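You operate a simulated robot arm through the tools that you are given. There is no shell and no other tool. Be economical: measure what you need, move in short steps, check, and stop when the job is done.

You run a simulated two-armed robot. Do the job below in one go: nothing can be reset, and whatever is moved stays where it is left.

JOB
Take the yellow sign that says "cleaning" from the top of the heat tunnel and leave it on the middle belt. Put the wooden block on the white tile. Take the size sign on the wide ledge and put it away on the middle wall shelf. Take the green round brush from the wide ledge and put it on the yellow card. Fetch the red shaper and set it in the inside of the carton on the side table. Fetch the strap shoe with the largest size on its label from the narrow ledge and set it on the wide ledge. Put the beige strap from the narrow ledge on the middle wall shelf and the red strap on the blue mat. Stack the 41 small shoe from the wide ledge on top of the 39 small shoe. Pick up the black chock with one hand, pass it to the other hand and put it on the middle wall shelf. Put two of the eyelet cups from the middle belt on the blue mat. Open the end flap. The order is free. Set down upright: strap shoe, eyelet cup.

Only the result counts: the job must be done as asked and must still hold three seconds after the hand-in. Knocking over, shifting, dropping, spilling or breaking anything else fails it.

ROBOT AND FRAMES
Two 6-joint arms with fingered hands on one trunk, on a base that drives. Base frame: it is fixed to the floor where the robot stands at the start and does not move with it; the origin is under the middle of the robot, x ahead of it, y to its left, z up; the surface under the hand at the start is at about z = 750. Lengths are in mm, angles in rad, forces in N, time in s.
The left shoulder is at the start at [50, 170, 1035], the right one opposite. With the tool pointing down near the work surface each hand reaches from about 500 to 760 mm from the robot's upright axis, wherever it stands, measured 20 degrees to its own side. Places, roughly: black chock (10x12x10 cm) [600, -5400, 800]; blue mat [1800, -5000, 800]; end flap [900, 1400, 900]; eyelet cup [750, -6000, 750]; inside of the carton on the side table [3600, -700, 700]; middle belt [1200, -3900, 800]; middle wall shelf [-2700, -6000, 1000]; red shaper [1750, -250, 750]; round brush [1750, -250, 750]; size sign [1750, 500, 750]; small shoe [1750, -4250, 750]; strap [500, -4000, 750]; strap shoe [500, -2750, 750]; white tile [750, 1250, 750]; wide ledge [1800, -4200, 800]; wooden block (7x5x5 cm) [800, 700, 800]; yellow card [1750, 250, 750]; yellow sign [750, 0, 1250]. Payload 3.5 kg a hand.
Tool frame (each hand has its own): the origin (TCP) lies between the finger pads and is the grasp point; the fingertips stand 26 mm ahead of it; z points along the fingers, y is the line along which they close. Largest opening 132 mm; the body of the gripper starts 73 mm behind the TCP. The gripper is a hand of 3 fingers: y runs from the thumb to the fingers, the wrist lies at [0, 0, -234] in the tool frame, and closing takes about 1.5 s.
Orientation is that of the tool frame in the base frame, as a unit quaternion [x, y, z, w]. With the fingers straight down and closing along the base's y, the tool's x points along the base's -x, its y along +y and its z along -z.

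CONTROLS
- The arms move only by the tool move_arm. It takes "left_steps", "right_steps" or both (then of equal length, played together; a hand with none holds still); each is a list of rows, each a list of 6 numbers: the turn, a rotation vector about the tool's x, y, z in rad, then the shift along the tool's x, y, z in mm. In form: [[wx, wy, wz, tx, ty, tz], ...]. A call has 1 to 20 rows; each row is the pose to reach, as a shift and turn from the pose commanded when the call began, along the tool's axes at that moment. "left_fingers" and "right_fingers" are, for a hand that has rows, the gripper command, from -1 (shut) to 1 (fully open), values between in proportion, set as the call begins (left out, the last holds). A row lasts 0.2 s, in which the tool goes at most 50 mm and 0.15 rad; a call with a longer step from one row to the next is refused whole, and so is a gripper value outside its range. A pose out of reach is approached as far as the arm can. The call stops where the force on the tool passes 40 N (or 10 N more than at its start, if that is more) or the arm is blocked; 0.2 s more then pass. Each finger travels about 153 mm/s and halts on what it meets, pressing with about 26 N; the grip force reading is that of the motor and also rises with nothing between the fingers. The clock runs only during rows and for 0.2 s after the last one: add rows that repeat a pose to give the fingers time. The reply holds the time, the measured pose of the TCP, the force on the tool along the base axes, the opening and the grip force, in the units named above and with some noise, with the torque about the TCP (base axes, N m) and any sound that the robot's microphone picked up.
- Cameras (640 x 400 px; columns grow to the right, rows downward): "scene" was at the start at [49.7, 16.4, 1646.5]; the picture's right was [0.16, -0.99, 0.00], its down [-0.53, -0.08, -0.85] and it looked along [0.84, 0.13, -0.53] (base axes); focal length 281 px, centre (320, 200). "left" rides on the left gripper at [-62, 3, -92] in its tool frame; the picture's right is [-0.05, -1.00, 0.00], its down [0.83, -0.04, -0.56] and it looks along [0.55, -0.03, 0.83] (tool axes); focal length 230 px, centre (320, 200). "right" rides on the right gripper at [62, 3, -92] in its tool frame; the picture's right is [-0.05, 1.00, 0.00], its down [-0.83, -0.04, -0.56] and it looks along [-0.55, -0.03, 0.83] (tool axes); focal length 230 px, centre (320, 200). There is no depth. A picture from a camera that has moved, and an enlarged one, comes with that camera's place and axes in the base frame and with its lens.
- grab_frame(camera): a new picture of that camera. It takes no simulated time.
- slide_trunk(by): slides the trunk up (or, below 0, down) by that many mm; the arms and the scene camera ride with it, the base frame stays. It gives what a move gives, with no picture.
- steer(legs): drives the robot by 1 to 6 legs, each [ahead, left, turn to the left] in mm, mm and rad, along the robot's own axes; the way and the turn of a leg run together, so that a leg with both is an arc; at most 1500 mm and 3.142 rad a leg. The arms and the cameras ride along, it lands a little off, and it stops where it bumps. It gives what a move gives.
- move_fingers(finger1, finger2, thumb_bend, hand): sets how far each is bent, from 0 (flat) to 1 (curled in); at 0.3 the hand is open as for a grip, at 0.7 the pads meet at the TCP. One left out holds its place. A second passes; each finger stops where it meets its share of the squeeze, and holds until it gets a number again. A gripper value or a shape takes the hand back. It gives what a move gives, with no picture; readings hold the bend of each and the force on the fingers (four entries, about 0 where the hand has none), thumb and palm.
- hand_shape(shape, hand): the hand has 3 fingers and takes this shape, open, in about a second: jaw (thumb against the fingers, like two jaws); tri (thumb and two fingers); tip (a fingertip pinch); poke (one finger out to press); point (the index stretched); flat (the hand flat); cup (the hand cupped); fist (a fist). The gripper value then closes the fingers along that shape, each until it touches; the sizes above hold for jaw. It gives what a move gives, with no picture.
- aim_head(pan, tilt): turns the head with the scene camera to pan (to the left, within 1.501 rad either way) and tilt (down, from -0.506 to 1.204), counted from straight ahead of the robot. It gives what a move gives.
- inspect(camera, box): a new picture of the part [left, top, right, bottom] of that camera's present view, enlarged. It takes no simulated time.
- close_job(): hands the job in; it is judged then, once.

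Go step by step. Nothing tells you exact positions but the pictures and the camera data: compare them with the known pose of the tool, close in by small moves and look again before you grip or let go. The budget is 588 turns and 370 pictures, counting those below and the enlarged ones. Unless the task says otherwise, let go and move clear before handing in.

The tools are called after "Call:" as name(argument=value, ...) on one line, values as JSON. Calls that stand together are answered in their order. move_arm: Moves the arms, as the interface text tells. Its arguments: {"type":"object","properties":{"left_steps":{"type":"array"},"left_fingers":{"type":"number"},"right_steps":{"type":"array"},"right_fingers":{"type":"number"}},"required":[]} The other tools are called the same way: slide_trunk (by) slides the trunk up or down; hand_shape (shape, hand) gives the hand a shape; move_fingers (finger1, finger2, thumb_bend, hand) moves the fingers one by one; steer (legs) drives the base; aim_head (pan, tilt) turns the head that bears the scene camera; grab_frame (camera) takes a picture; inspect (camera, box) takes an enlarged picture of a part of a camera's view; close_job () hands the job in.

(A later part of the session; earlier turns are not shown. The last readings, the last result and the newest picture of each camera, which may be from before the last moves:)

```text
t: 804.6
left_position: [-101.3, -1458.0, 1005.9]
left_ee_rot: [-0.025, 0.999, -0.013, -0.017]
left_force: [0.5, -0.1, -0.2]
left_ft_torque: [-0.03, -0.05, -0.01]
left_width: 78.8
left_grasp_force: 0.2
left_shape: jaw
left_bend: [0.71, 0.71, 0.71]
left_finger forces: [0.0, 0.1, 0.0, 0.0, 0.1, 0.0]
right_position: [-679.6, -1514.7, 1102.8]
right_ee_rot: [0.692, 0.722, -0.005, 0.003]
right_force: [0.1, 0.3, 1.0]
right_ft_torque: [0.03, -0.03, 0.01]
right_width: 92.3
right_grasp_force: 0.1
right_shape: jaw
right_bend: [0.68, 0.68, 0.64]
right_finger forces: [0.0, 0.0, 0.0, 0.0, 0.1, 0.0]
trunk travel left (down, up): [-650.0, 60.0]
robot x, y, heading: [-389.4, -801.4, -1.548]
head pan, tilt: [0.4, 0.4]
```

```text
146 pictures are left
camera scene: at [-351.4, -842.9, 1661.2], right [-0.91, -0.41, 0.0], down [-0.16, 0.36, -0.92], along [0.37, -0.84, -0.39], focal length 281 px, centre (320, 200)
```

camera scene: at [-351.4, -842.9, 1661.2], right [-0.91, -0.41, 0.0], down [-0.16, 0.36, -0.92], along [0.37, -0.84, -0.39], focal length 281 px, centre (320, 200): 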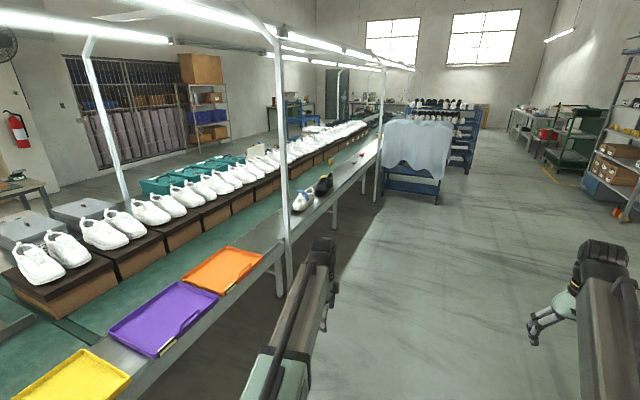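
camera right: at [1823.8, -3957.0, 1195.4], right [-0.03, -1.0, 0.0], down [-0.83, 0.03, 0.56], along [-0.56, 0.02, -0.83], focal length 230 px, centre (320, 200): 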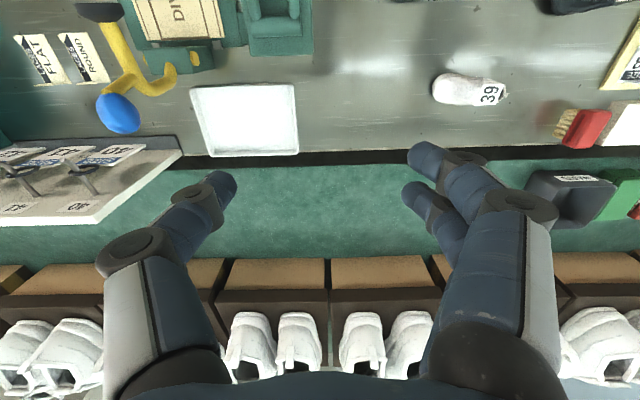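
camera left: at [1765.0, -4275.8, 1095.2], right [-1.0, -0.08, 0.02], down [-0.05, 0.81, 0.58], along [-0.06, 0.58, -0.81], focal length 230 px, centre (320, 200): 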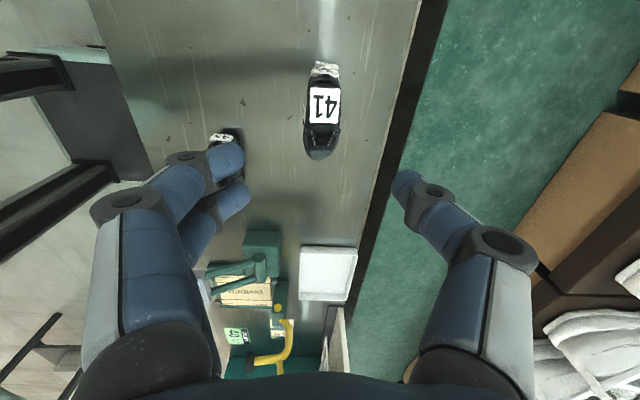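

Call:
steer(legs=[[1300, 0, -0.02], [800, 0, 0], [0, 0, 1.571]])

Call:
aim_head(pan=0.0, tilt=0.55)

Call:
grab_frame(camera="scene")

Call:
inspect(camera="scene", box=[180, 150, 440, 312])

```text
t: 818.7
left_position: [275.1, -2616.3, 1006.2]
left_ee_rot: [0.713, -0.701, 0.021, 0.002]
left_force: [-0.4, 0.7, 0.4]
left_ft_torque: [0.0, 0.0, -0.03]
left_width: 78.7
left_grasp_force: 0.1
left_shape: jaw
left_bend: [0.71, 0.71, 0.71]
left_finger forces: [0.0, 0.0, 0.0, 0.0, 0.1, 0.1]
right_position: [314.0, -3195.6, 1103.0]
right_ee_rot: [-0.004, 1.0, -0.002, 0.003]
right_force: [0.2, 0.0, -0.4]
right_ft_torque: [0.05, 0.01, 0.0]
right_width: 92.1
right_grasp_force: 0.1
right_shape: jaw
right_bend: [0.68, 0.68, 0.64]
right_finger forces: [0.0, 0.0, 0.0, 0.0, 0.1, 0.1]
trunk travel left (down, up): [-650.0, 60.0]
robot x, y, heading: [-392.7, -2881.1, -0.015]
head pan, tilt: [0.4, 0.4]
```

```text
t: 819.6
left_position: [275.3, -2616.1, 1005.5]
left_ee_rot: [0.712, -0.702, 0.021, 0.003]
left_force: [-0.2, -0.3, 0.6]
left_ft_torque: [0.01, 0.0, -0.01]
left_width: 78.8
left_grasp_force: 0.1
left_shape: jaw
left_bend: [0.71, 0.71, 0.71]
left_finger forces: [0.0, 0.1, 0.0, 0.1, 0.1, 0.0]
right_position: [313.4, -3196.4, 1101.5]
right_ee_rot: [-0.004, 1.0, -0.002, 0.004]
right_force: [0.5, 0.2, -0.5]
right_ft_torque: [0.03, -0.05, -0.01]
right_width: 92.0
right_grasp_force: 0.2
right_shape: jaw
right_bend: [0.68, 0.68, 0.64]
right_finger forces: [0.1, 0.0, 0.0, 0.1, 0.0, 0.1]
trunk travel left (down, up): [-650.0, 60.0]
robot x, y, heading: [-386.1, -2881.5, -0.012]
head pan, tilt: [0.0, 0.55]
```

```text
145 pictures are left
camera scene: at [-340.2, -2880.2, 1647.5], right [-0.01, -1.0, 0.0], down [-0.52, 0.01, -0.85], along [0.85, -0.01, -0.52], focal length 281 px, centre (320, 200)
```

scene: 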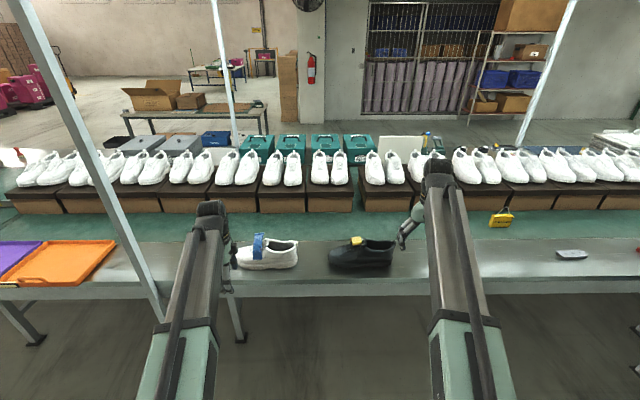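

```text
2.46 times, centred on (310, 231) of scene
camera zoom: at [-340.2, -2880.2, 1647.5], right [-0.01, -1.0, 0.0], down [-0.52, 0.01, -0.85], along [0.85, -0.01, -0.52], focal length 691 px, centre (345, 124)
```

zoom: 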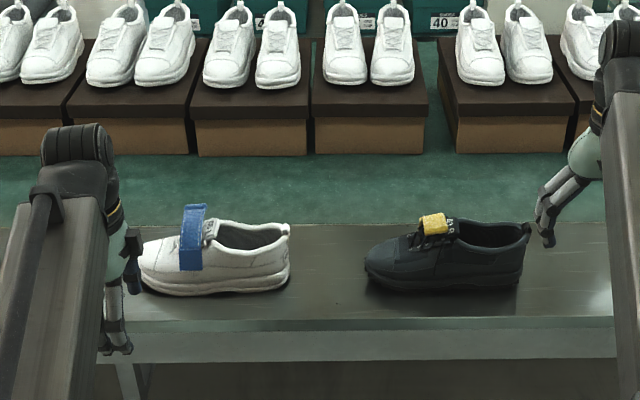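

Call:
steer(legs=[[420, 0, 0.012]])

Call:
aim_head(pan=0.1, tilt=0.8)

Call:
grab_frame(camera="scene")

Call:
grab_frame(camera="left")

Call:
grab_frame(camera="right")

```text
t: 822.2
left_position: [697.4, -2615.8, 1004.4]
left_ee_rot: [0.715, -0.698, 0.021, 0.002]
left_force: [0.2, 0.3, 0.4]
left_ft_torque: [0.0, 0.03, 0.01]
left_width: 78.5
left_grasp_force: 0.1
left_shape: jaw
left_bend: [0.71, 0.71, 0.71]
left_finger forces: [0.0, 0.0, 0.1, 0.0, 0.0, 0.0]
right_position: [738.6, -3194.6, 1101.4]
right_ee_rot: [-0.007, 1.0, -0.002, 0.003]
right_force: [0.2, -0.1, 0.0]
right_ft_torque: [0.0, 0.03, 0.0]
right_width: 92.0
right_grasp_force: 0.1
right_shape: jaw
right_bend: [0.68, 0.68, 0.64]
right_finger forces: [0.1, 0.1, 0.1, 0.1, 0.0, 0.1]
trunk travel left (down, up): [-650.0, 60.0]
robot x, y, heading: [33.6, -2886.0, -0.005]
head pan, tilt: [0.0, 0.55]
```

```text
t: 823.0
left_position: [695.6, -2616.1, 1005.5]
left_ee_rot: [0.715, -0.699, 0.02, 0.003]
left_force: [0.1, 0.4, 0.1]
left_ft_torque: [0.04, 0.04, 0.02]
left_width: 78.9
left_grasp_force: 0.1
left_shape: jaw
left_bend: [0.71, 0.71, 0.71]
left_finger forces: [0.1, 0.1, 0.0, 0.0, 0.0, 0.1]
right_position: [737.9, -3195.7, 1102.0]
right_ee_rot: [-0.008, 1.0, -0.002, 0.004]
right_force: [0.3, 1.0, 0.2]
right_ft_torque: [-0.01, 0.0, 0.02]
right_width: 92.0
right_grasp_force: 0.0
right_shape: jaw
right_bend: [0.68, 0.68, 0.64]
right_finger forces: [0.0, 0.0, 0.0, 0.0, 0.0, 0.0]
trunk travel left (down, up): [-650.0, 60.0]
robot x, y, heading: [28.7, -2885.2, -0.012]
head pan, tilt: [0.099, 0.799]
```

```text
143 pictures are left
camera scene: at [73.3, -2876.5, 1626.2], right [0.09, -1.0, 0.0], down [-0.71, -0.07, -0.7], along [0.69, 0.06, -0.72], focal length 281 px, centre (320, 200)
```

scene: 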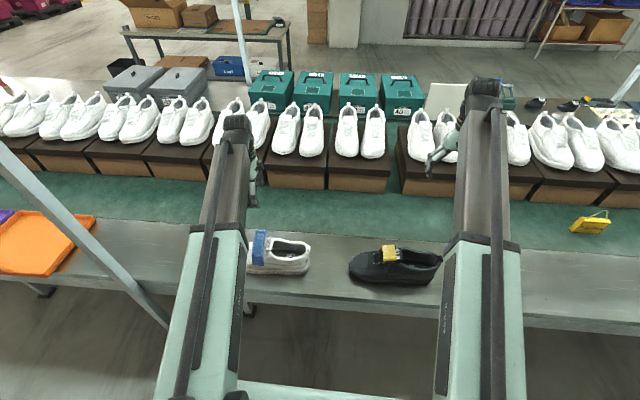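

```text
142 pictures are left
camera left: at [689.1, -2551.4, 1094.5], right [1.0, 0.08, 0.02], down [0.05, -0.81, 0.58], along [0.06, -0.58, -0.81], focal length 230 px, centre (320, 200)
```

left: 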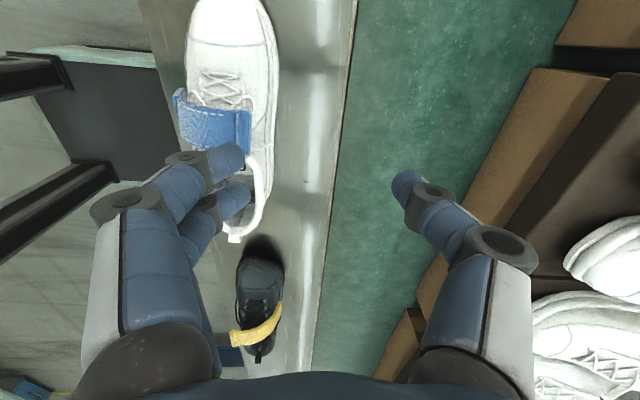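

```text
141 pictures are left
camera right: at [675.7, -3193.4, 1196.3], right [0.04, 1.0, 0.0], down [0.83, -0.03, 0.56], along [0.56, -0.02, -0.83], focal length 230 px, centre (320, 200)
```

right: 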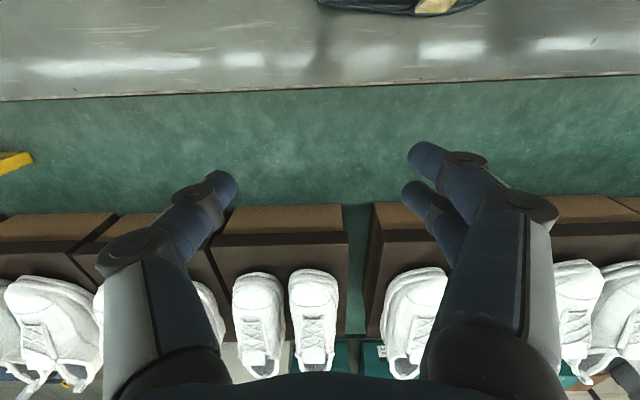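

Call:
inspect(camera="scene", box=[340, 230, 450, 300])

Call:
inspect(camera="scene", box=[235, 220, 325, 285])

Call:
inspect(camera="left", box=[150, 60, 320, 380])

```text
5.71 times, centred on (395, 265) of scene
camera zoom: at [73.3, -2876.5, 1626.2], right [0.09, -1.0, 0.0], down [-0.71, -0.07, -0.7], along [0.69, 0.06, -0.72], focal length 1604 px, centre (-109, -171)
```

zoom: 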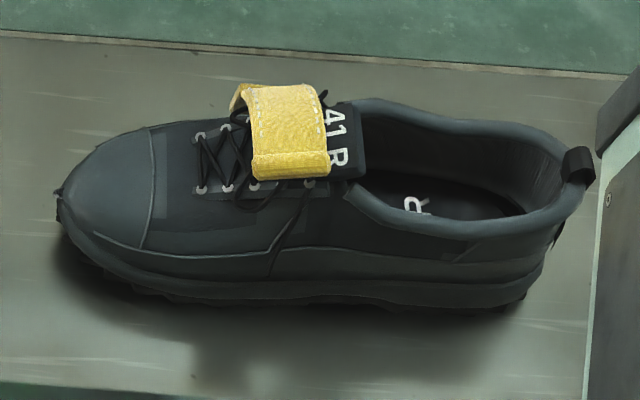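

```text
6.15 times, centred on (280, 252) of scene
camera zoom: at [73.3, -2876.5, 1626.2], right [0.09, -1.0, 0.0], down [-0.71, -0.07, -0.7], along [0.69, 0.06, -0.72], focal length 1727 px, centre (566, -123)
```

zoom: 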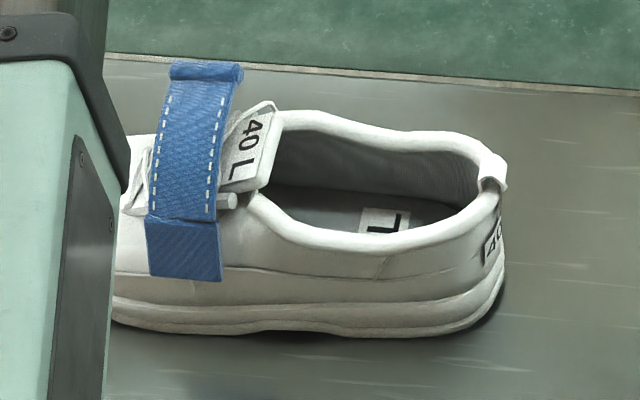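

```text
1.25 times, centred on (235, 220) of left
camera zoom: at [689.1, -2551.4, 1094.5], right [1.0, 0.08, 0.02], down [0.05, -0.81, 0.58], along [0.06, -0.58, -0.81], focal length 288 px, centre (426, 175)
```

zoom: 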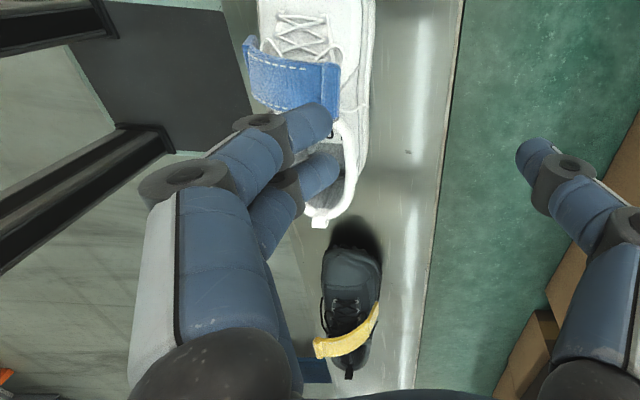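

White shoe is 40 L, black is 41 R — the black one is the largest. I yaw the right hand and bring it over the black shoe's opening.

Call:
move_arm(right_steps=[[0, 0, 0.14, 12, 6, 0], [0, 0, 0.28, 24, 12, 0], [0, 0, 0.42, 36, 18, 0], [0, 0, 0.56, 48, 25, 0], [0, 0, 0.7, 61, 31, 10], [0, 0, 0.84, 73, 37, 30], [0, 0, 0.98, 85, 43, 50], [0, 0, 1.12, 97, 50, 70], [0, 0, 1.26, 109, 56, 90], [0, 0, 1.4, 122, 62, 110], [0, 0, 1.5, 134, 68, 130], [0, 0, 1.571, 146, 75, 150]], right_fingers=1)

Call:
grab_frame(camera="right")

Call:
grab_frame(camera="scene")

```text
t: 825.6
left_position: [695.3, -2616.1, 1006.2]
left_ee_rot: [0.715, -0.699, 0.021, 0.002]
left_force: [-0.4, -0.3, 0.5]
left_ft_torque: [0.02, 0.03, 0.01]
left_width: 78.7
left_grasp_force: 0.1
left_shape: jaw
left_bend: [0.71, 0.71, 0.71]
left_finger forces: [0.0, 0.1, 0.0, 0.0, 0.0, 0.1]
right_position: [591.4, -3120.7, 949.6]
right_ee_rot: [0.702, 0.712, 0.002, 0.004]
right_force: [-0.3, -0.6, -0.1]
right_ft_torque: [0.01, -0.02, 0.01]
right_width: 132.0
right_grasp_force: 0.2
right_shape: jaw
right_bend: [0.3, 0.3, 0.3]
right_finger forces: [0.0, 0.0, 0.0, 0.1, 0.1, 0.1]
trunk travel left (down, up): [-650.0, 60.0]
robot x, y, heading: [32.2, -2884.5, -0.007]
head pan, tilt: [0.099, 0.799]
```

```text
137 pictures are left
camera right: at [592.0, -3060.6, 1044.2], right [1.0, -0.04, 0.01], down [-0.04, -0.83, 0.56], along [-0.01, -0.56, -0.83], focal length 230 px, centre (320, 200)
```

right: 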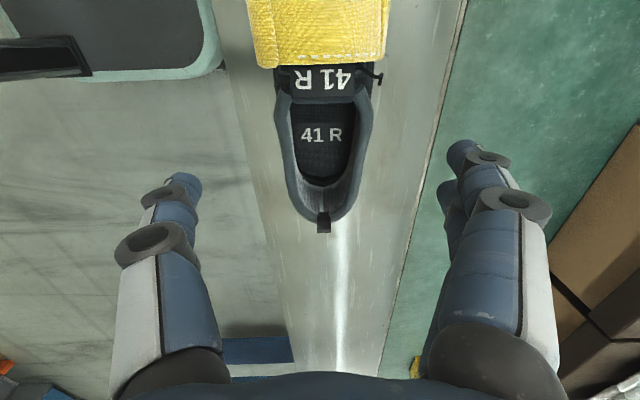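

```text
136 pictures are left
camera scene: at [73.0, -2876.4, 1626.1], right [0.09, -1.0, 0.0], down [-0.71, -0.07, -0.7], along [0.69, 0.06, -0.72], focal length 281 px, centre (320, 200)
```

scene: 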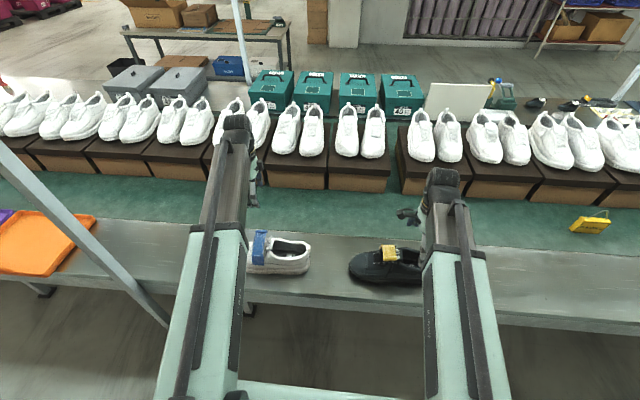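

Call:
move_arm(right_steps=[[0, 0, 0, 4, 3, 45], [0, 0, 0, 4, 3, 90], [0, 0, 0, 4, 3, 125], [0, 0, 0, 4, 3, 145], [0, 0, 0, 4, 3, 160]])

Call:
grab_frame(camera="right")

```text
t: 826.8
left_position: [695.6, -2616.3, 1007.2]
left_ee_rot: [0.715, -0.699, 0.021, 0.002]
left_force: [0.2, 0.2, 0.1]
left_ft_torque: [0.04, 0.06, -0.03]
left_width: 78.8
left_grasp_force: 0.0
left_shape: jaw
left_bend: [0.71, 0.71, 0.71]
left_finger forces: [0.1, 0.0, 0.0, 0.0, 0.0, 0.0]
right_position: [594.7, -3120.8, 800.5]
right_ee_rot: [0.702, 0.712, 0.003, 0.007]
right_force: [-13.8, 1.4, 30.4]
right_ft_torque: [0.01, -0.01, -0.06]
right_width: 131.2
right_grasp_force: 0.1
right_shape: jaw
right_bend: [0.3, 0.3, 0.3]
right_finger forces: [6.7, 2.3, 0.0, 0.1, 27.2, 0.0]
trunk travel left (down, up): [-650.0, 60.0]
robot x, y, heading: [34.2, -2886.0, -0.012]
head pan, tilt: [0.099, 0.799]
stopped in row 5 (right hand): the force on the tool passed its limit at 52 N (the readings are from after the stop); the commanded pose is now the measured one
```

```text
135 pictures are left
camera right: at [596.2, -3058.3, 894.6], right [1.0, -0.04, 0.01], down [-0.04, -0.83, 0.56], along [-0.01, -0.56, -0.83], focal length 230 px, centre (320, 200)
```

right: 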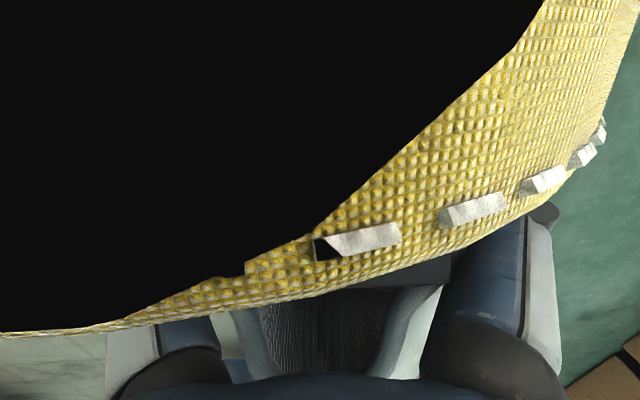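

The strap stands high under the camera and the thumb touched the sole. Lift off and re-measure.

Call:
move_arm(right_steps=[[0, 0, 0, 0, 0, -40], [0, 0, 0, 0, 0, -80], [0, 0, 0, -25, 0, -120], [0, 0, 0, -30, 0, -160]])

Call:
grab_frame(camera="right")

Call:
inspect(camera="scene", box=[330, 230, 450, 300])

```text
t: 827.8
left_position: [696.6, -2615.8, 1004.6]
left_ee_rot: [0.714, -0.7, 0.019, 0.003]
left_force: [-0.6, -0.2, -0.4]
left_ft_torque: [0.03, 0.04, -0.06]
left_width: 78.8
left_grasp_force: 0.2
left_shape: jaw
left_bend: [0.71, 0.71, 0.71]
left_finger forces: [0.0, 0.1, 0.1, 0.1, 0.1, 0.1]
right_position: [596.0, -3150.8, 957.0]
right_ee_rot: [0.701, 0.713, 0.002, 0.005]
right_force: [0.4, 0.7, -1.0]
right_ft_torque: [-0.02, -0.02, 0.04]
right_width: 131.9
right_grasp_force: 0.0
right_shape: jaw
right_bend: [0.3, 0.3, 0.3]
right_finger forces: [0.1, 0.1, 0.1, 0.0, 0.0, 0.0]
trunk travel left (down, up): [-650.0, 60.0]
robot x, y, heading: [32.0, -2885.0, -0.005]
head pan, tilt: [0.099, 0.799]
```

```text
134 pictures are left
camera right: at [596.9, -3088.7, 1050.9], right [1.0, -0.04, 0.01], down [-0.04, -0.83, 0.56], along [-0.01, -0.56, -0.83], focal length 230 px, centre (320, 200)
```

right: 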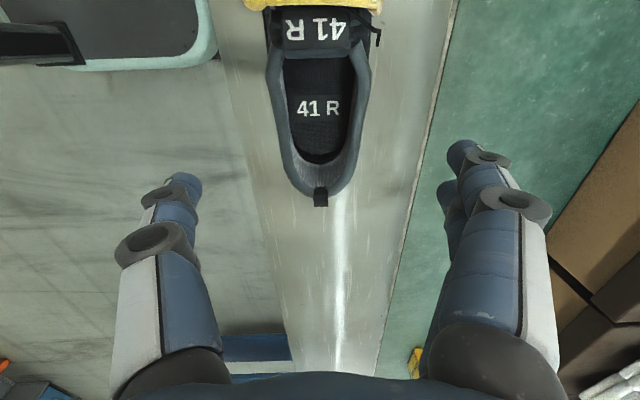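

```text
5.33 times, centred on (390, 265) of scene
camera zoom: at [73.0, -2876.3, 1626.1], right [0.09, -1.0, 0.0], down [-0.71, -0.07, -0.7], along [0.69, 0.06, -0.72], focal length 1497 px, centre (-53, -147)
```

zoom: 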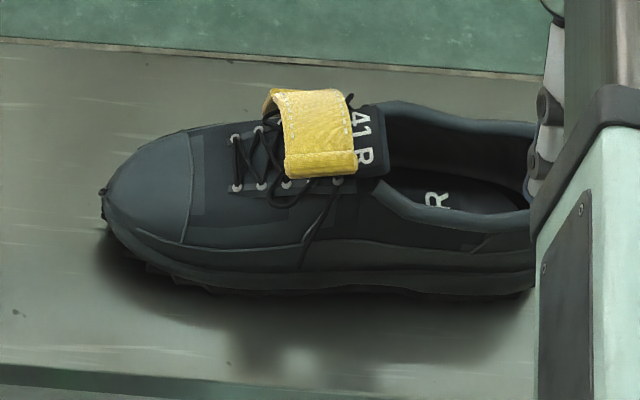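

Call:
move_arm(right_steps=[[0, 0, 0, 0, 0, 40], [0, 0, 0, 0, 0, 80], [0, 0, 0, 0, 0, 110], [0, 0, 0, 0, 0, 125], [0, 0, 0, 0, 0, 135], [0, 0, 0, 0, 0, 143], [0, 0, 0, 0, 0, 150], [0, 0, 0, 0, 0, 157], [0, 0, 0, 0, 0, 164]])

Call:
grab_frame(camera="right")

```text
t: 829.8
left_position: [694.1, -2617.1, 1007.3]
left_ee_rot: [0.715, -0.699, 0.021, 0.002]
left_force: [0.6, -0.4, 0.5]
left_ft_torque: [-0.03, -0.01, -0.01]
left_width: 78.7
left_grasp_force: 0.0
left_shape: jaw
left_bend: [0.71, 0.71, 0.71]
left_finger forces: [0.1, 0.1, 0.0, 0.0, 0.0, 0.1]
right_position: [598.3, -3150.4, 799.8]
right_ee_rot: [0.702, 0.712, 0.005, 0.008]
right_force: [-9.8, 0.7, 25.8]
right_ft_torque: [-0.02, 0.09, -0.01]
right_width: 131.3
right_grasp_force: 0.1
right_shape: jaw
right_bend: [0.3, 0.3, 0.3]
right_finger forces: [5.5, 1.7, 0.1, 0.1, 22.2, 0.1]
trunk travel left (down, up): [-650.0, 60.0]
robot x, y, heading: [29.7, -2886.7, -0.006]
head pan, tilt: [0.099, 0.799]
stopped in row 9 (right hand): the force on the tool passed its limit at 42 N (the readings are from after the stop); the commanded pose is now the measured one
```

```text
132 pictures are left
camera right: at [598.0, -3089.2, 893.3], right [1.0, -0.04, 0.02], down [-0.04, -0.83, 0.56], along [-0.01, -0.56, -0.83], focal length 230 px, centre (320, 200)
```

right: 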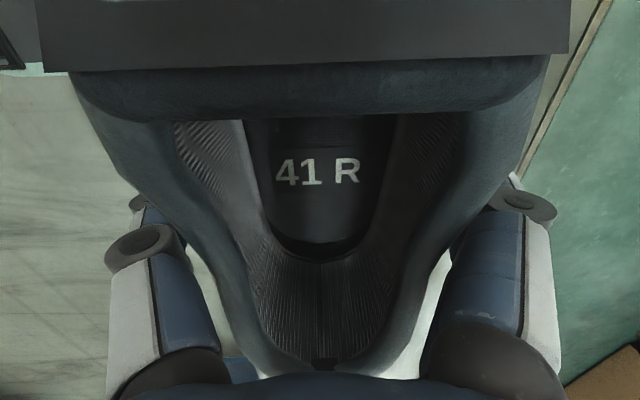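

Call:
move_arm(right_steps=[[0, 0, 0, 0, 0, -3], [0, 0, 0, 0, 0, -3], [0, 0, 0, 0, 0, -3], [0, 0, 0, 0, 0, -3], [0, 0, 0, 0, 0, -3], [0, 0, 0, 0, 0, -3], [0, 0, 0, 0, 0, -3]], right_fingers=-1)

Call:
grab_frame(camera="right")

```text
t: 831.4
left_position: [695.4, -2615.3, 1006.1]
left_ee_rot: [0.715, -0.699, 0.019, 0.003]
left_force: [-0.4, -0.3, -0.2]
left_ft_torque: [-0.02, -0.01, -0.03]
left_width: 78.8
left_grasp_force: 0.2
left_shape: jaw
left_bend: [0.71, 0.71, 0.71]
left_finger forces: [0.0, 0.1, 0.0, 0.0, 0.0, 0.0]
right_position: [598.5, -3150.2, 800.4]
right_ee_rot: [0.702, 0.712, 0.004, 0.007]
right_force: [-2.3, 1.9, 8.2]
right_ft_torque: [-0.06, 0.05, -0.01]
right_width: 81.9
right_grasp_force: 26.1
right_shape: jaw
right_bend: [0.71, 0.71, 0.69]
right_finger forces: [18.5, 14.1, 0.0, 0.0, 34.0, 0.1]
trunk travel left (down, up): [-650.0, 60.0]
robot x, y, heading: [31.6, -2888.3, -0.009]
head pan, tilt: [0.099, 0.799]
```

```text
131 pictures are left
camera right: at [598.5, -3089.5, 893.8], right [1.0, -0.04, 0.02], down [-0.04, -0.83, 0.56], along [-0.01, -0.56, -0.83], focal length 230 px, centre (320, 200)
```

right: 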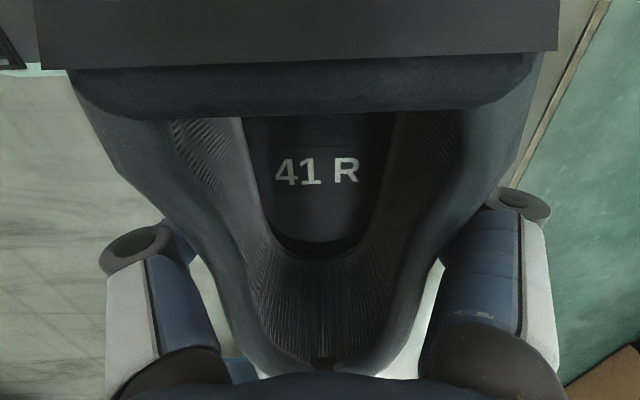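

Gripped at 82 mm. Lift a little and check.

Call:
move_arm(right_steps=[[0, 0, 0, 0, 0, -10], [0, 0, 0, 0, 0, -20], [0, 0, 0, 0, 0, -40], [0, 0, 0, 0, 0, -60]])

Call:
inspect(camera="scene", box=[300, 200, 480, 310])

```text
t: 832.4
left_position: [696.3, -2617.1, 1005.0]
left_ee_rot: [0.715, -0.699, 0.02, 0.003]
left_force: [-0.4, -0.6, -0.3]
left_ft_torque: [0.02, 0.0, -0.02]
left_width: 78.6
left_grasp_force: 0.0
left_shape: jaw
left_bend: [0.71, 0.71, 0.71]
left_finger forces: [0.0, 0.1, 0.1, 0.0, 0.0, 0.1]
right_position: [598.4, -3150.4, 859.7]
right_ee_rot: [0.702, 0.712, 0.002, 0.007]
right_force: [0.5, 0.1, -4.4]
right_ft_torque: [-0.28, 0.02, 0.01]
right_width: 81.8
right_grasp_force: 25.9
right_shape: jaw
right_bend: [0.71, 0.71, 0.69]
right_finger forces: [17.6, 14.0, 0.0, 0.1, 30.5, 0.0]
trunk travel left (down, up): [-650.0, 60.0]
robot x, y, heading: [32.0, -2885.2, -0.011]
head pan, tilt: [0.099, 0.799]
```

```text
3.56 times, centred on (390, 255) of scene
camera zoom: at [73.3, -2876.6, 1626.1], right [0.09, -1.0, 0.0], down [-0.71, -0.07, -0.7], along [0.69, 0.06, -0.72], focal length 998 px, centre (71, 4)
```

zoom: 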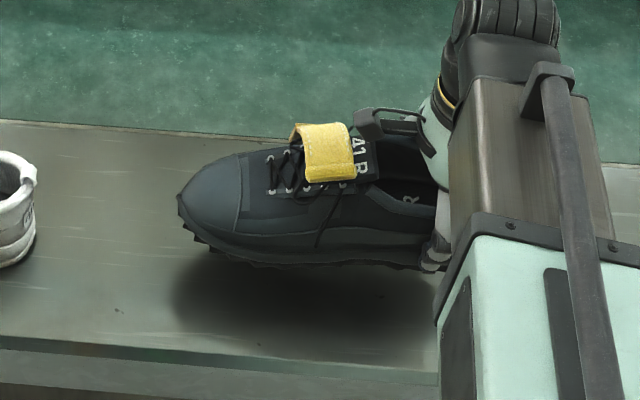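

It lifts level. But the red strap needs the right hand (pole and cart limit the left), so I set the shoe back down and take it with the left hand instead.

Call:
move_arm(right_steps=[[0, 0, 0, 0, 0, 30], [0, 0, 0, 0, 0, 50], [0, 0, 0, 0, 0, 54], [0, 0, 0, 0, 0, 57], [0, 0, 0, 0, 0, 60], [0, 0, 0, 0, 0, 63]])

Call:
move_arm(right_steps=[[0, 0, 0, 0, 0, 0], [0, 0, 0, 0, 0, 0], [0, 0, 0, 0, 0, 0], [0, 0, 0, 0, 0, 0], [0, 0, 0, 0, 0, 0]], right_fingers=1)

Call:
move_arm(right_steps=[[0, 0, 0, 0, 0, -45], [0, 0, 0, 0, 0, -90], [0, 0, 0, 0, 0, -135], [0, 0, 0, 0, 0, -180], [0, 0, 0, 0, 0, -225], [0, 0, 0, 0, 0, -270]])

Call:
steer(legs=[[0, -505, 0.01]])

Call:
grab_frame(camera="left")

Call:
grab_frame(camera="scene")

```text
t: 833.8
left_position: [696.2, -2615.9, 1007.0]
left_ee_rot: [0.716, -0.698, 0.021, 0.002]
left_force: [-0.5, -0.1, 0.2]
left_ft_torque: [0.01, -0.04, -0.02]
left_width: 78.8
left_grasp_force: 0.0
left_shape: jaw
left_bend: [0.71, 0.71, 0.71]
left_finger forces: [0.1, 0.1, 0.1, 0.0, 0.0, 0.0]
right_position: [599.2, -3150.8, 799.4]
right_ee_rot: [0.702, 0.712, 0.005, 0.008]
right_force: [0.8, -2.2, 23.6]
right_ft_torque: [0.04, 0.54, 0.01]
right_width: 81.5
right_grasp_force: 26.2
right_shape: jaw
right_bend: [0.71, 0.71, 0.69]
right_finger forces: [21.1, 15.5, 0.1, 0.0, 35.0, 0.0]
trunk travel left (down, up): [-650.0, 60.0]
robot x, y, heading: [31.2, -2888.4, -0.01]
head pan, tilt: [0.099, 0.799]
```

```text
t: 835.0
left_position: [694.1, -2615.4, 1006.5]
left_ee_rot: [0.715, -0.699, 0.02, 0.002]
left_force: [0.0, 0.4, 0.3]
left_ft_torque: [-0.01, 0.0, -0.02]
left_width: 79.1
left_grasp_force: 0.1
left_shape: jaw
left_bend: [0.71, 0.71, 0.71]
left_finger forces: [0.0, 0.0, 0.0, 0.0, 0.1, 0.1]
right_position: [597.8, -3150.4, 798.7]
right_ee_rot: [0.702, 0.712, 0.004, 0.01]
right_force: [0.9, -5.5, 38.0]
right_ft_torque: [0.27, 0.43, -0.04]
right_width: 131.3
right_grasp_force: 0.1
right_shape: jaw
right_bend: [0.3, 0.3, 0.3]
right_finger forces: [10.5, 5.0, 0.0, 0.1, 21.2, 0.0]
trunk travel left (down, up): [-650.0, 60.0]
robot x, y, heading: [28.7, -2885.4, 0.0]
head pan, tilt: [0.099, 0.799]
```

```text
t: 836.4
left_position: [696.3, -2615.6, 1005.6]
left_ee_rot: [0.715, -0.699, 0.02, 0.003]
left_force: [-0.7, -0.4, -0.5]
left_ft_torque: [0.0, 0.01, 0.0]
left_width: 78.6
left_grasp_force: 0.1
left_shape: jaw
left_bend: [0.71, 0.71, 0.71]
left_finger forces: [0.1, 0.0, 0.0, 0.0, 0.0, 0.0]
right_position: [593.0, -3149.5, 1065.7]
right_ee_rot: [0.702, 0.712, 0.004, 0.007]
right_force: [0.0, 0.3, -1.3]
right_ft_torque: [-0.02, -0.02, -0.02]
right_width: 131.9
right_grasp_force: 0.0
right_shape: jaw
right_bend: [0.3, 0.3, 0.3]
right_finger forces: [0.1, 0.0, 0.0, 0.0, 0.1, 0.0]
trunk travel left (down, up): [-650.0, 60.0]
robot x, y, heading: [30.0, -2886.7, -0.005]
head pan, tilt: [0.099, 0.799]
```

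```text
t: 839.3
left_position: [691.1, -3097.7, 1005.5]
left_ee_rot: [0.72, -0.693, 0.02, 0.003]
left_force: [0.2, 0.0, -0.4]
left_ft_torque: [0.02, 0.03, 0.03]
left_width: 78.9
left_grasp_force: 0.1
left_shape: jaw
left_bend: [0.71, 0.71, 0.71]
left_finger forces: [0.0, 0.0, 0.1, 0.0, 0.1, 0.0]
right_position: [596.7, -3633.8, 1064.4]
right_ee_rot: [0.697, 0.717, 0.004, 0.007]
right_force: [0.2, -0.1, -0.2]
right_ft_torque: [0.02, -0.01, 0.02]
right_width: 131.9
right_grasp_force: 0.0
right_shape: jaw
right_bend: [0.3, 0.3, 0.3]
right_finger forces: [0.1, 0.0, 0.0, 0.0, 0.0, 0.0]
trunk travel left (down, up): [-650.0, 60.0]
robot x, y, heading: [33.4, -3377.2, 0.004]
head pan, tilt: [0.099, 0.799]
```

```text
129 pictures are left
camera left: at [683.9, -3033.6, 1094.8], right [1.0, 0.09, 0.02], down [0.06, -0.81, 0.58], along [0.07, -0.58, -0.81], focal length 230 px, centre (320, 200)
```

left: 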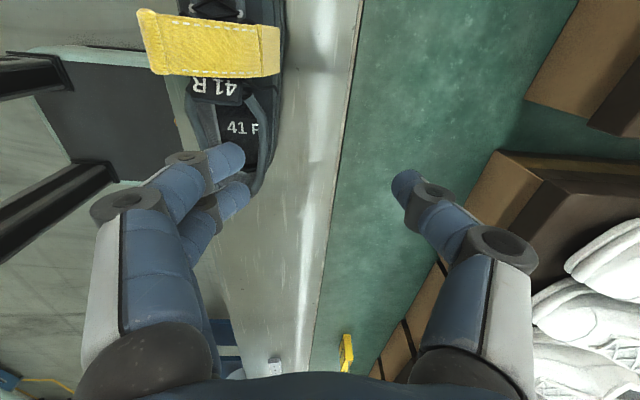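

```text
128 pictures are left
camera scene: at [72.4, -3367.3, 1626.1], right [0.11, -0.99, 0.0], down [-0.71, -0.07, -0.7], along [0.69, 0.07, -0.72], focal length 281 px, centre (320, 200)
```

scene: 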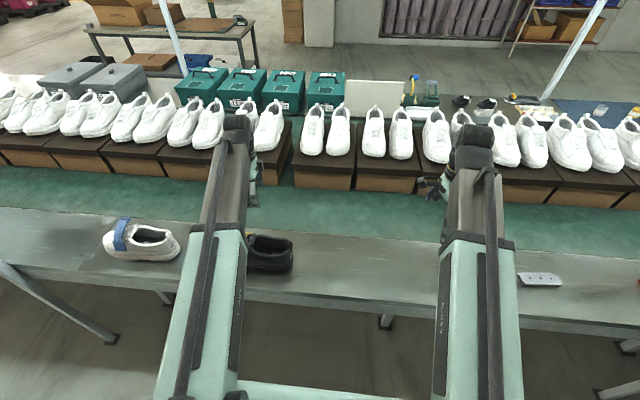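

Call:
move_arm(left_steps=[[-0.01, -0.01, 0, 11, 24, 0], [-0.02, -0.02, 0, 22, 48, 0], [-0.024, -0.033, 0, 33, 72, 0], [-0.024, -0.033, 0, 43, 96, 20], [-0.024, -0.033, 0, 43, 96, 60]], left_fingers=1)

Call:
grab_frame(camera="left")

```text
t: 840.5
left_position: [597.0, -3128.2, 945.4]
left_ee_rot: [0.716, -0.698, 0.003, 0.001]
left_force: [0.0, -0.7, 0.3]
left_ft_torque: [0.02, 0.03, 0.02]
left_width: 131.9
left_grasp_force: 0.0
left_shape: jaw
left_bend: [0.3, 0.3, 0.3]
left_finger forces: [0.0, 0.1, 0.0, 0.1, 0.1, 0.0]
left hand out of reach, approached as far as the arm can: row 3, 4, 5
right_position: [596.2, -3632.4, 1065.8]
right_ee_rot: [0.697, 0.717, 0.004, 0.008]
right_force: [-0.3, 0.1, 0.5]
right_ft_torque: [-0.03, 0.02, -0.01]
right_width: 131.9
right_grasp_force: 0.0
right_shape: jaw
right_bend: [0.3, 0.3, 0.3]
right_finger forces: [0.0, 0.0, 0.0, 0.0, 0.0, 0.1]
trunk travel left (down, up): [-650.0, 60.0]
robot x, y, heading: [30.6, -3371.6, 0.007]
head pan, tilt: [0.099, 0.799]
```

```text
127 pictures are left
camera left: at [590.4, -3065.0, 1036.1], right [1.0, 0.08, 0.0], down [0.06, -0.83, 0.56], along [0.04, -0.56, -0.83], focal length 230 px, centre (320, 200)
```

left: 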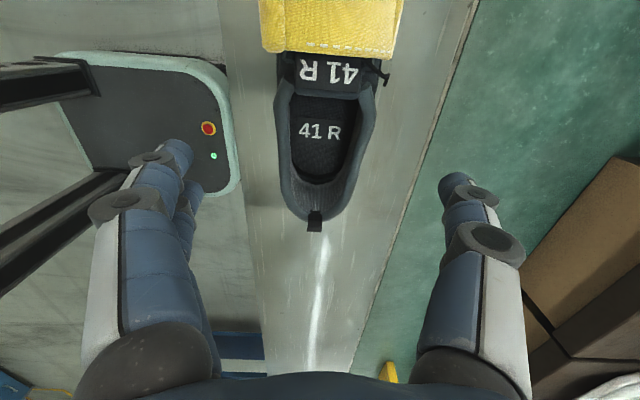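

Call:
steer(legs=[[0, -24, 0]])

Call:
move_arm(left_steps=[[0, 0, 0, 0, -3, 40], [0, 0, 0, 0, -3, 80], [0, 0, 0, 0, -3, 110], [0, 0, 0, 0, -3, 125], [0, 0, 0, 0, -3, 133], [0, 0, 0, 0, -3, 140], [0, 0, 0, 0, -3, 147], [0, 0, 0, 0, -3, 154]])

Call:
grab_frame(camera="left")

```text
t: 841.3
left_position: [594.9, -3153.1, 945.9]
left_ee_rot: [0.716, -0.698, 0.002, 0.001]
left_force: [0.3, 0.0, -1.4]
left_ft_torque: [0.04, 0.02, -0.01]
left_width: 131.9
left_grasp_force: 0.1
left_shape: jaw
left_bend: [0.3, 0.3, 0.3]
left_finger forces: [0.0, 0.0, 0.1, 0.1, 0.1, 0.0]
right_position: [596.9, -3658.5, 1065.1]
right_ee_rot: [0.697, 0.717, 0.004, 0.007]
right_force: [-0.2, -0.4, -0.4]
right_ft_torque: [0.03, -0.03, 0.04]
right_width: 131.6
right_grasp_force: 0.1
right_shape: jaw
right_bend: [0.3, 0.3, 0.3]
right_finger forces: [0.0, 0.0, 0.1, 0.1, 0.0, 0.1]
trunk travel left (down, up): [-650.0, 60.0]
robot x, y, heading: [30.7, -3401.1, 0.006]
head pan, tilt: [0.099, 0.799]
```

```text
t: 843.1
left_position: [598.9, -3151.5, 799.0]
left_ee_rot: [0.715, -0.699, 0.004, -0.001]
left_force: [-6.2, -1.1, 25.6]
left_ft_torque: [0.1, -0.03, 0.04]
left_width: 131.3
left_grasp_force: 0.1
left_shape: jaw
left_bend: [0.3, 0.3, 0.3]
left_finger forces: [11.0, 8.9, 0.0, 0.1, 10.7, 0.1]
right_position: [595.7, -3657.6, 1066.5]
right_ee_rot: [0.697, 0.717, 0.004, 0.007]
right_force: [0.5, 0.4, 0.1]
right_ft_torque: [0.0, 0.01, 0.0]
right_width: 131.8
right_grasp_force: 0.1
right_shape: jaw
right_bend: [0.3, 0.3, 0.3]
right_finger forces: [0.0, 0.1, 0.1, 0.1, 0.0, 0.0]
trunk travel left (down, up): [-650.0, 60.0]
robot x, y, heading: [31.3, -3398.6, 0.006]
head pan, tilt: [0.099, 0.799]
stopped in row 8 (left hand): the force on the tool passed its limit at 46 N (the readings are from after the stop); the commanded pose is now the measured one
```

```text
126 pictures are left
camera left: at [593.6, -3089.6, 889.7], right [1.0, 0.07, 0.01], down [0.06, -0.83, 0.56], along [0.05, -0.56, -0.83], focal length 230 px, centre (320, 200)
```

left: 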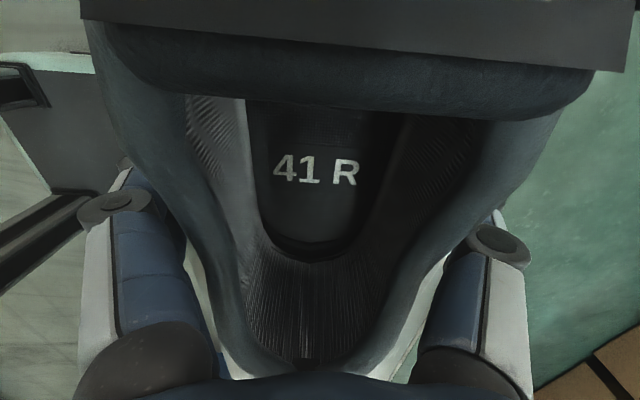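

Call:
move_arm(left_steps=[[0, 0, 0, 0, 0, -3], [0, 0, 0, 0, 0, -3], [0, 0, 0, 0, 0, -3], [0, 0, 0, 0, 0, -3], [0, 0, 0, 0, 0, -3], [0, 0, 0, 0, 0, -3], [0, 0, 0, 0, 0, -3]], left_fingers=-1)

Call:
move_arm(left_steps=[[0, 0, 0, 0, 0, -10], [0, 0, 0, 0, 0, -20], [0, 0, 0, 0, 0, -50], [0, 0, 0, 0, 0, -90], [0, 0, 0, 0, 0, -130], [0, 0, 0, 0, 0, -170], [0, 0, 0, 0, 0, -200]])

Call:
grab_frame(camera="scene")

```text
t: 844.8
left_position: [599.0, -3152.0, 799.3]
left_ee_rot: [0.715, -0.699, 0.005, -0.001]
left_force: [-4.5, -0.9, 6.1]
left_ft_torque: [0.03, -0.03, 0.12]
left_width: 84.4
left_grasp_force: 26.2
left_shape: jaw
left_bend: [0.71, 0.71, 0.68]
left_finger forces: [19.4, 17.4, 0.0, 0.0, 28.9, 0.0]
right_position: [595.9, -3655.8, 1065.6]
right_ee_rot: [0.697, 0.717, 0.004, 0.007]
right_force: [-0.9, -0.5, 0.7]
right_ft_torque: [0.0, 0.0, 0.0]
right_width: 132.0
right_grasp_force: 0.1
right_shape: jaw
right_bend: [0.3, 0.3, 0.3]
right_finger forces: [0.0, 0.0, 0.0, 0.0, 0.1, 0.1]
trunk travel left (down, up): [-650.0, 60.0]
robot x, y, heading: [29.7, -3400.7, 0.008]
head pan, tilt: [0.099, 0.799]
```

```text
t: 846.4
left_position: [598.1, -3150.6, 998.7]
left_ee_rot: [0.715, -0.699, 0.005, -0.001]
left_force: [0.0, 0.8, -4.2]
left_ft_torque: [-0.31, -0.03, -0.04]
left_width: 84.1
left_grasp_force: 25.8
left_shape: jaw
left_bend: [0.71, 0.71, 0.68]
left_finger forces: [15.8, 15.3, 0.1, 0.1, 28.5, 0.0]
right_position: [596.9, -3655.0, 1065.9]
right_ee_rot: [0.697, 0.717, 0.004, 0.007]
right_force: [1.0, -1.5, 0.2]
right_ft_torque: [0.02, 0.01, 0.0]
right_width: 131.8
right_grasp_force: 0.1
right_shape: jaw
right_bend: [0.3, 0.3, 0.3]
right_finger forces: [0.1, 0.0, 0.1, 0.1, 0.0, 0.0]
trunk travel left (down, up): [-650.0, 60.0]
robot x, y, heading: [27.7, -3398.0, 0.01]
head pan, tilt: [0.099, 0.799]
```

```text
125 pictures are left
camera scene: at [72.7, -3389.8, 1626.1], right [0.11, -0.99, 0.0], down [-0.71, -0.08, -0.7], along [0.69, 0.07, -0.72], focal length 281 px, centre (320, 200)
```

scene: 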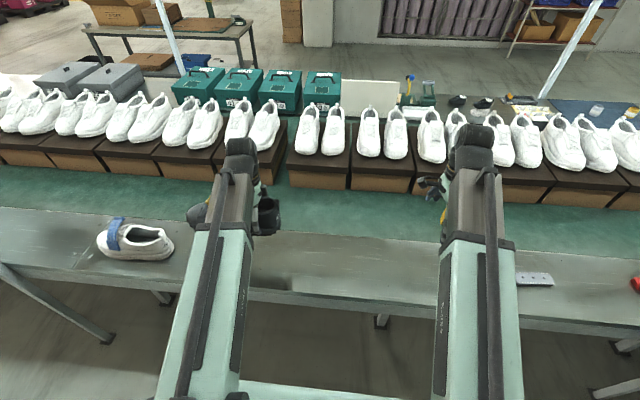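

Shoe held in the left hand. Move to the red strap with the right hand.

Call:
steer(legs=[[0, -790, -0.008]])

Call:
grab_frame(camera="right")

Call:
grab_frame(camera="scene")

```text
t: 850.6
left_position: [599.1, -3948.2, 997.5]
left_ee_rot: [-0.706, 0.708, -0.005, 0.001]
left_force: [0.1, -0.2, -3.7]
left_ft_torque: [-0.26, -0.01, -0.02]
left_width: 83.9
left_grasp_force: 26.7
left_shape: jaw
left_bend: [0.71, 0.71, 0.68]
left_finger forces: [15.7, 15.2, 0.1, 0.0, 28.5, 0.0]
right_position: [584.3, -4453.1, 1065.8]
right_ee_rot: [0.706, 0.708, 0.004, 0.007]
right_force: [0.8, 0.5, -0.2]
right_ft_torque: [0.05, -0.05, -0.01]
right_width: 132.2
right_grasp_force: 0.0
right_shape: jaw
right_bend: [0.3, 0.3, 0.3]
right_finger forces: [0.1, 0.0, 0.1, 0.1, 0.0, 0.0]
trunk travel left (down, up): [-650.0, 60.0]
robot x, y, heading: [27.4, -4180.8, -0.02]
head pan, tilt: [0.099, 0.799]
```

```text
124 pictures are left
camera right: at [586.4, -4391.1, 1159.2], right [1.0, -0.05, 0.02], down [-0.05, -0.83, 0.56], along [-0.01, -0.56, -0.83], focal length 230 px, centre (320, 200)
```

right: 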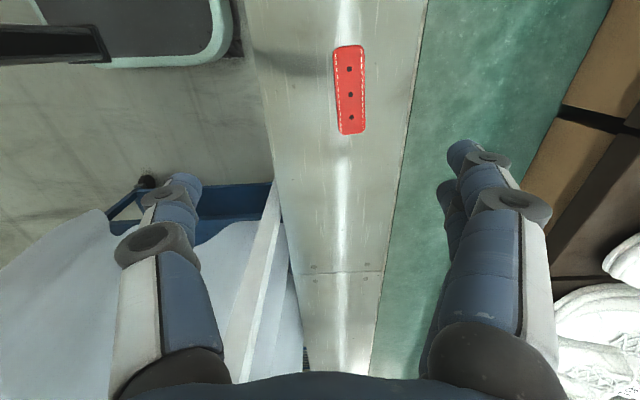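

```text
123 pictures are left
camera scene: at [67.9, -4173.4, 1626.1], right [0.08, -1.0, 0.0], down [-0.71, -0.06, -0.7], along [0.69, 0.06, -0.72], focal length 281 px, centre (320, 200)
```

scene: 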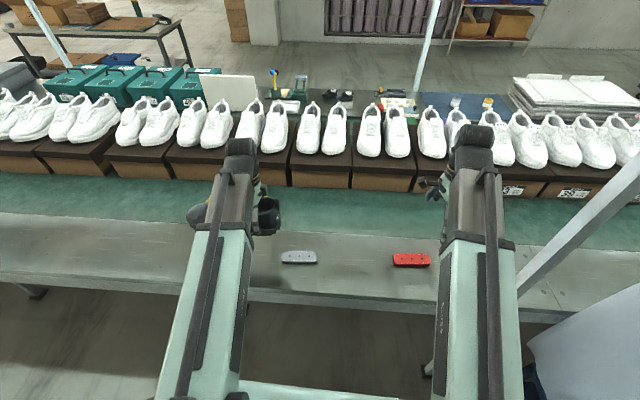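

Call:
move_arm(right_steps=[[0, 0, 0, 0, 28, 20], [0, 0, 0, 0, 55, 40], [0, 0, 0, 0, 55, 85], [0, 0, 0, 0, 55, 130], [0, 0, 0, 0, 55, 165]])

Call:
grab_frame(camera="right")

```text
t: 851.8
left_position: [601.3, -3947.6, 997.1]
left_ee_rot: [-0.706, 0.708, -0.005, 0.0]
left_force: [-0.1, -0.1, -3.7]
left_ft_torque: [-0.27, 0.0, -0.02]
left_width: 83.9
left_grasp_force: 26.1
left_shape: jaw
left_bend: [0.71, 0.71, 0.68]
left_finger forces: [15.7, 15.3, 0.1, 0.1, 28.5, 0.0]
right_position: [642.5, -4453.2, 897.9]
right_ee_rot: [0.707, 0.708, 0.003, 0.007]
right_force: [-0.4, -0.3, 0.6]
right_ft_torque: [0.02, -0.01, -0.02]
right_width: 132.1
right_grasp_force: 0.1
right_shape: jaw
right_bend: [0.3, 0.3, 0.3]
right_finger forces: [0.0, 0.0, 0.0, 0.0, 0.0, 0.0]
trunk travel left (down, up): [-650.0, 60.0]
robot x, y, heading: [27.1, -4182.5, -0.019]
head pan, tilt: [0.099, 0.799]
```

```text
122 pictures are left
camera right: at [643.7, -4391.4, 992.1], right [1.0, -0.05, 0.02], down [-0.05, -0.83, 0.56], along [-0.01, -0.56, -0.83], focal length 230 px, centre (320, 200)
```

right: 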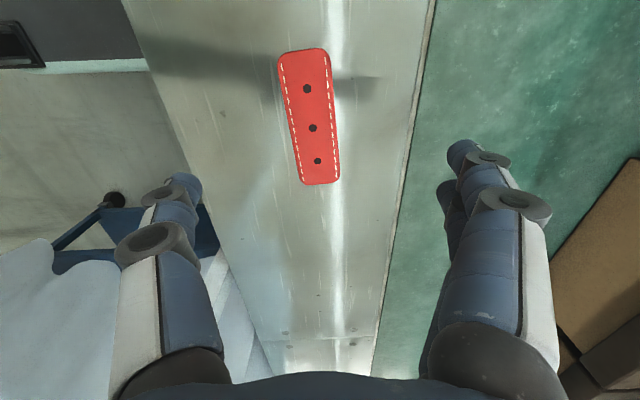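

Call:
move_arm(right_steps=[[0, 0, -0.04, -5, -3, 40], [0, 0, -0.076, -5, -3, 80], [0, 0, -0.076, -5, -3, 110], [0, 0, -0.076, -5, -3, 115], [0, 0, -0.076, -5, -3, 119], [0, 0, -0.076, -5, -3, 123], [0, 0, -0.076, -5, -3, 127], [0, 0, -0.076, -5, -3, 131]])

Call:
move_arm(right_steps=[[0, 0, 0, 0, 0, -1], [0, 0, 0, 0, 0, -1], [0, 0, 0, 0, 0, -1], [0, 0, 0, 0, 0, -1], [0, 0, 0, 0, 0, -1], [0, 0, 0, 0, 0, -1], [0, 0, 0, 0, 0, -1]], right_fingers=-1)

Call:
grab_frame(camera="right")

```text
t: 853.6
left_position: [599.2, -3947.9, 998.0]
left_ee_rot: [-0.706, 0.708, -0.005, 0.0]
left_force: [0.5, 0.1, -4.0]
left_ft_torque: [-0.29, 0.02, 0.02]
left_width: 84.2
left_grasp_force: 26.0
left_shape: jaw
left_bend: [0.71, 0.71, 0.68]
left_finger forces: [15.6, 15.3, 0.0, 0.0, 28.4, 0.0]
right_position: [642.3, -4458.4, 773.9]
right_ee_rot: [0.679, 0.734, 0.005, 0.01]
right_force: [9.6, -1.8, 30.5]
right_ft_torque: [-0.11, 1.86, 0.16]
right_width: 132.0
right_grasp_force: 0.0
right_shape: jaw
right_bend: [0.3, 0.3, 0.29]
right_finger forces: [1.8, 1.2, 0.1, 0.1, 27.5, 0.1]
trunk travel left (down, up): [-650.0, 60.0]
robot x, y, heading: [25.0, -4180.9, -0.02]
head pan, tilt: [0.099, 0.799]
```

```text
t: 854.0
left_position: [597.5, -3947.4, 997.5]
left_ee_rot: [-0.706, 0.708, -0.006, 0.001]
left_force: [0.4, 0.1, -4.3]
left_ft_torque: [-0.3, 0.04, -0.04]
left_width: 83.9
left_grasp_force: 25.7
left_shape: jaw
left_bend: [0.71, 0.71, 0.68]
left_finger forces: [15.7, 15.1, 0.0, 0.0, 28.5, 0.0]
right_position: [639.7, -4459.9, 776.6]
right_ee_rot: [0.679, 0.734, 0.003, 0.009]
right_force: [-9.3, 0.5, 34.2]
right_ft_torque: [0.03, 0.92, -0.01]
right_width: 46.3
right_grasp_force: 25.9
right_shape: jaw
right_bend: [0.76, 0.76, 0.72]
right_finger forces: [9.1, 9.0, 0.0, 0.0, 45.6, 0.0]
trunk travel left (down, up): [-650.0, 60.0]
robot x, y, heading: [24.2, -4179.4, -0.02]
head pan, tilt: [0.099, 0.799]
stopped in row 2 (right hand): the force on the tool passed its limit at 49 N (the readings are from after the stop); the commanded pose is now the measured one
```

```text
121 pictures are left
camera right: at [636.7, -4397.5, 869.9], right [1.0, 0.03, 0.02], down [0.01, -0.83, 0.56], along [0.03, -0.56, -0.83], focal length 230 px, centre (320, 200)
```

right: 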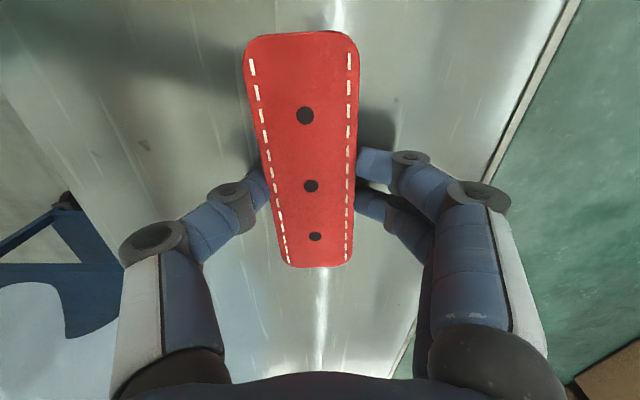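

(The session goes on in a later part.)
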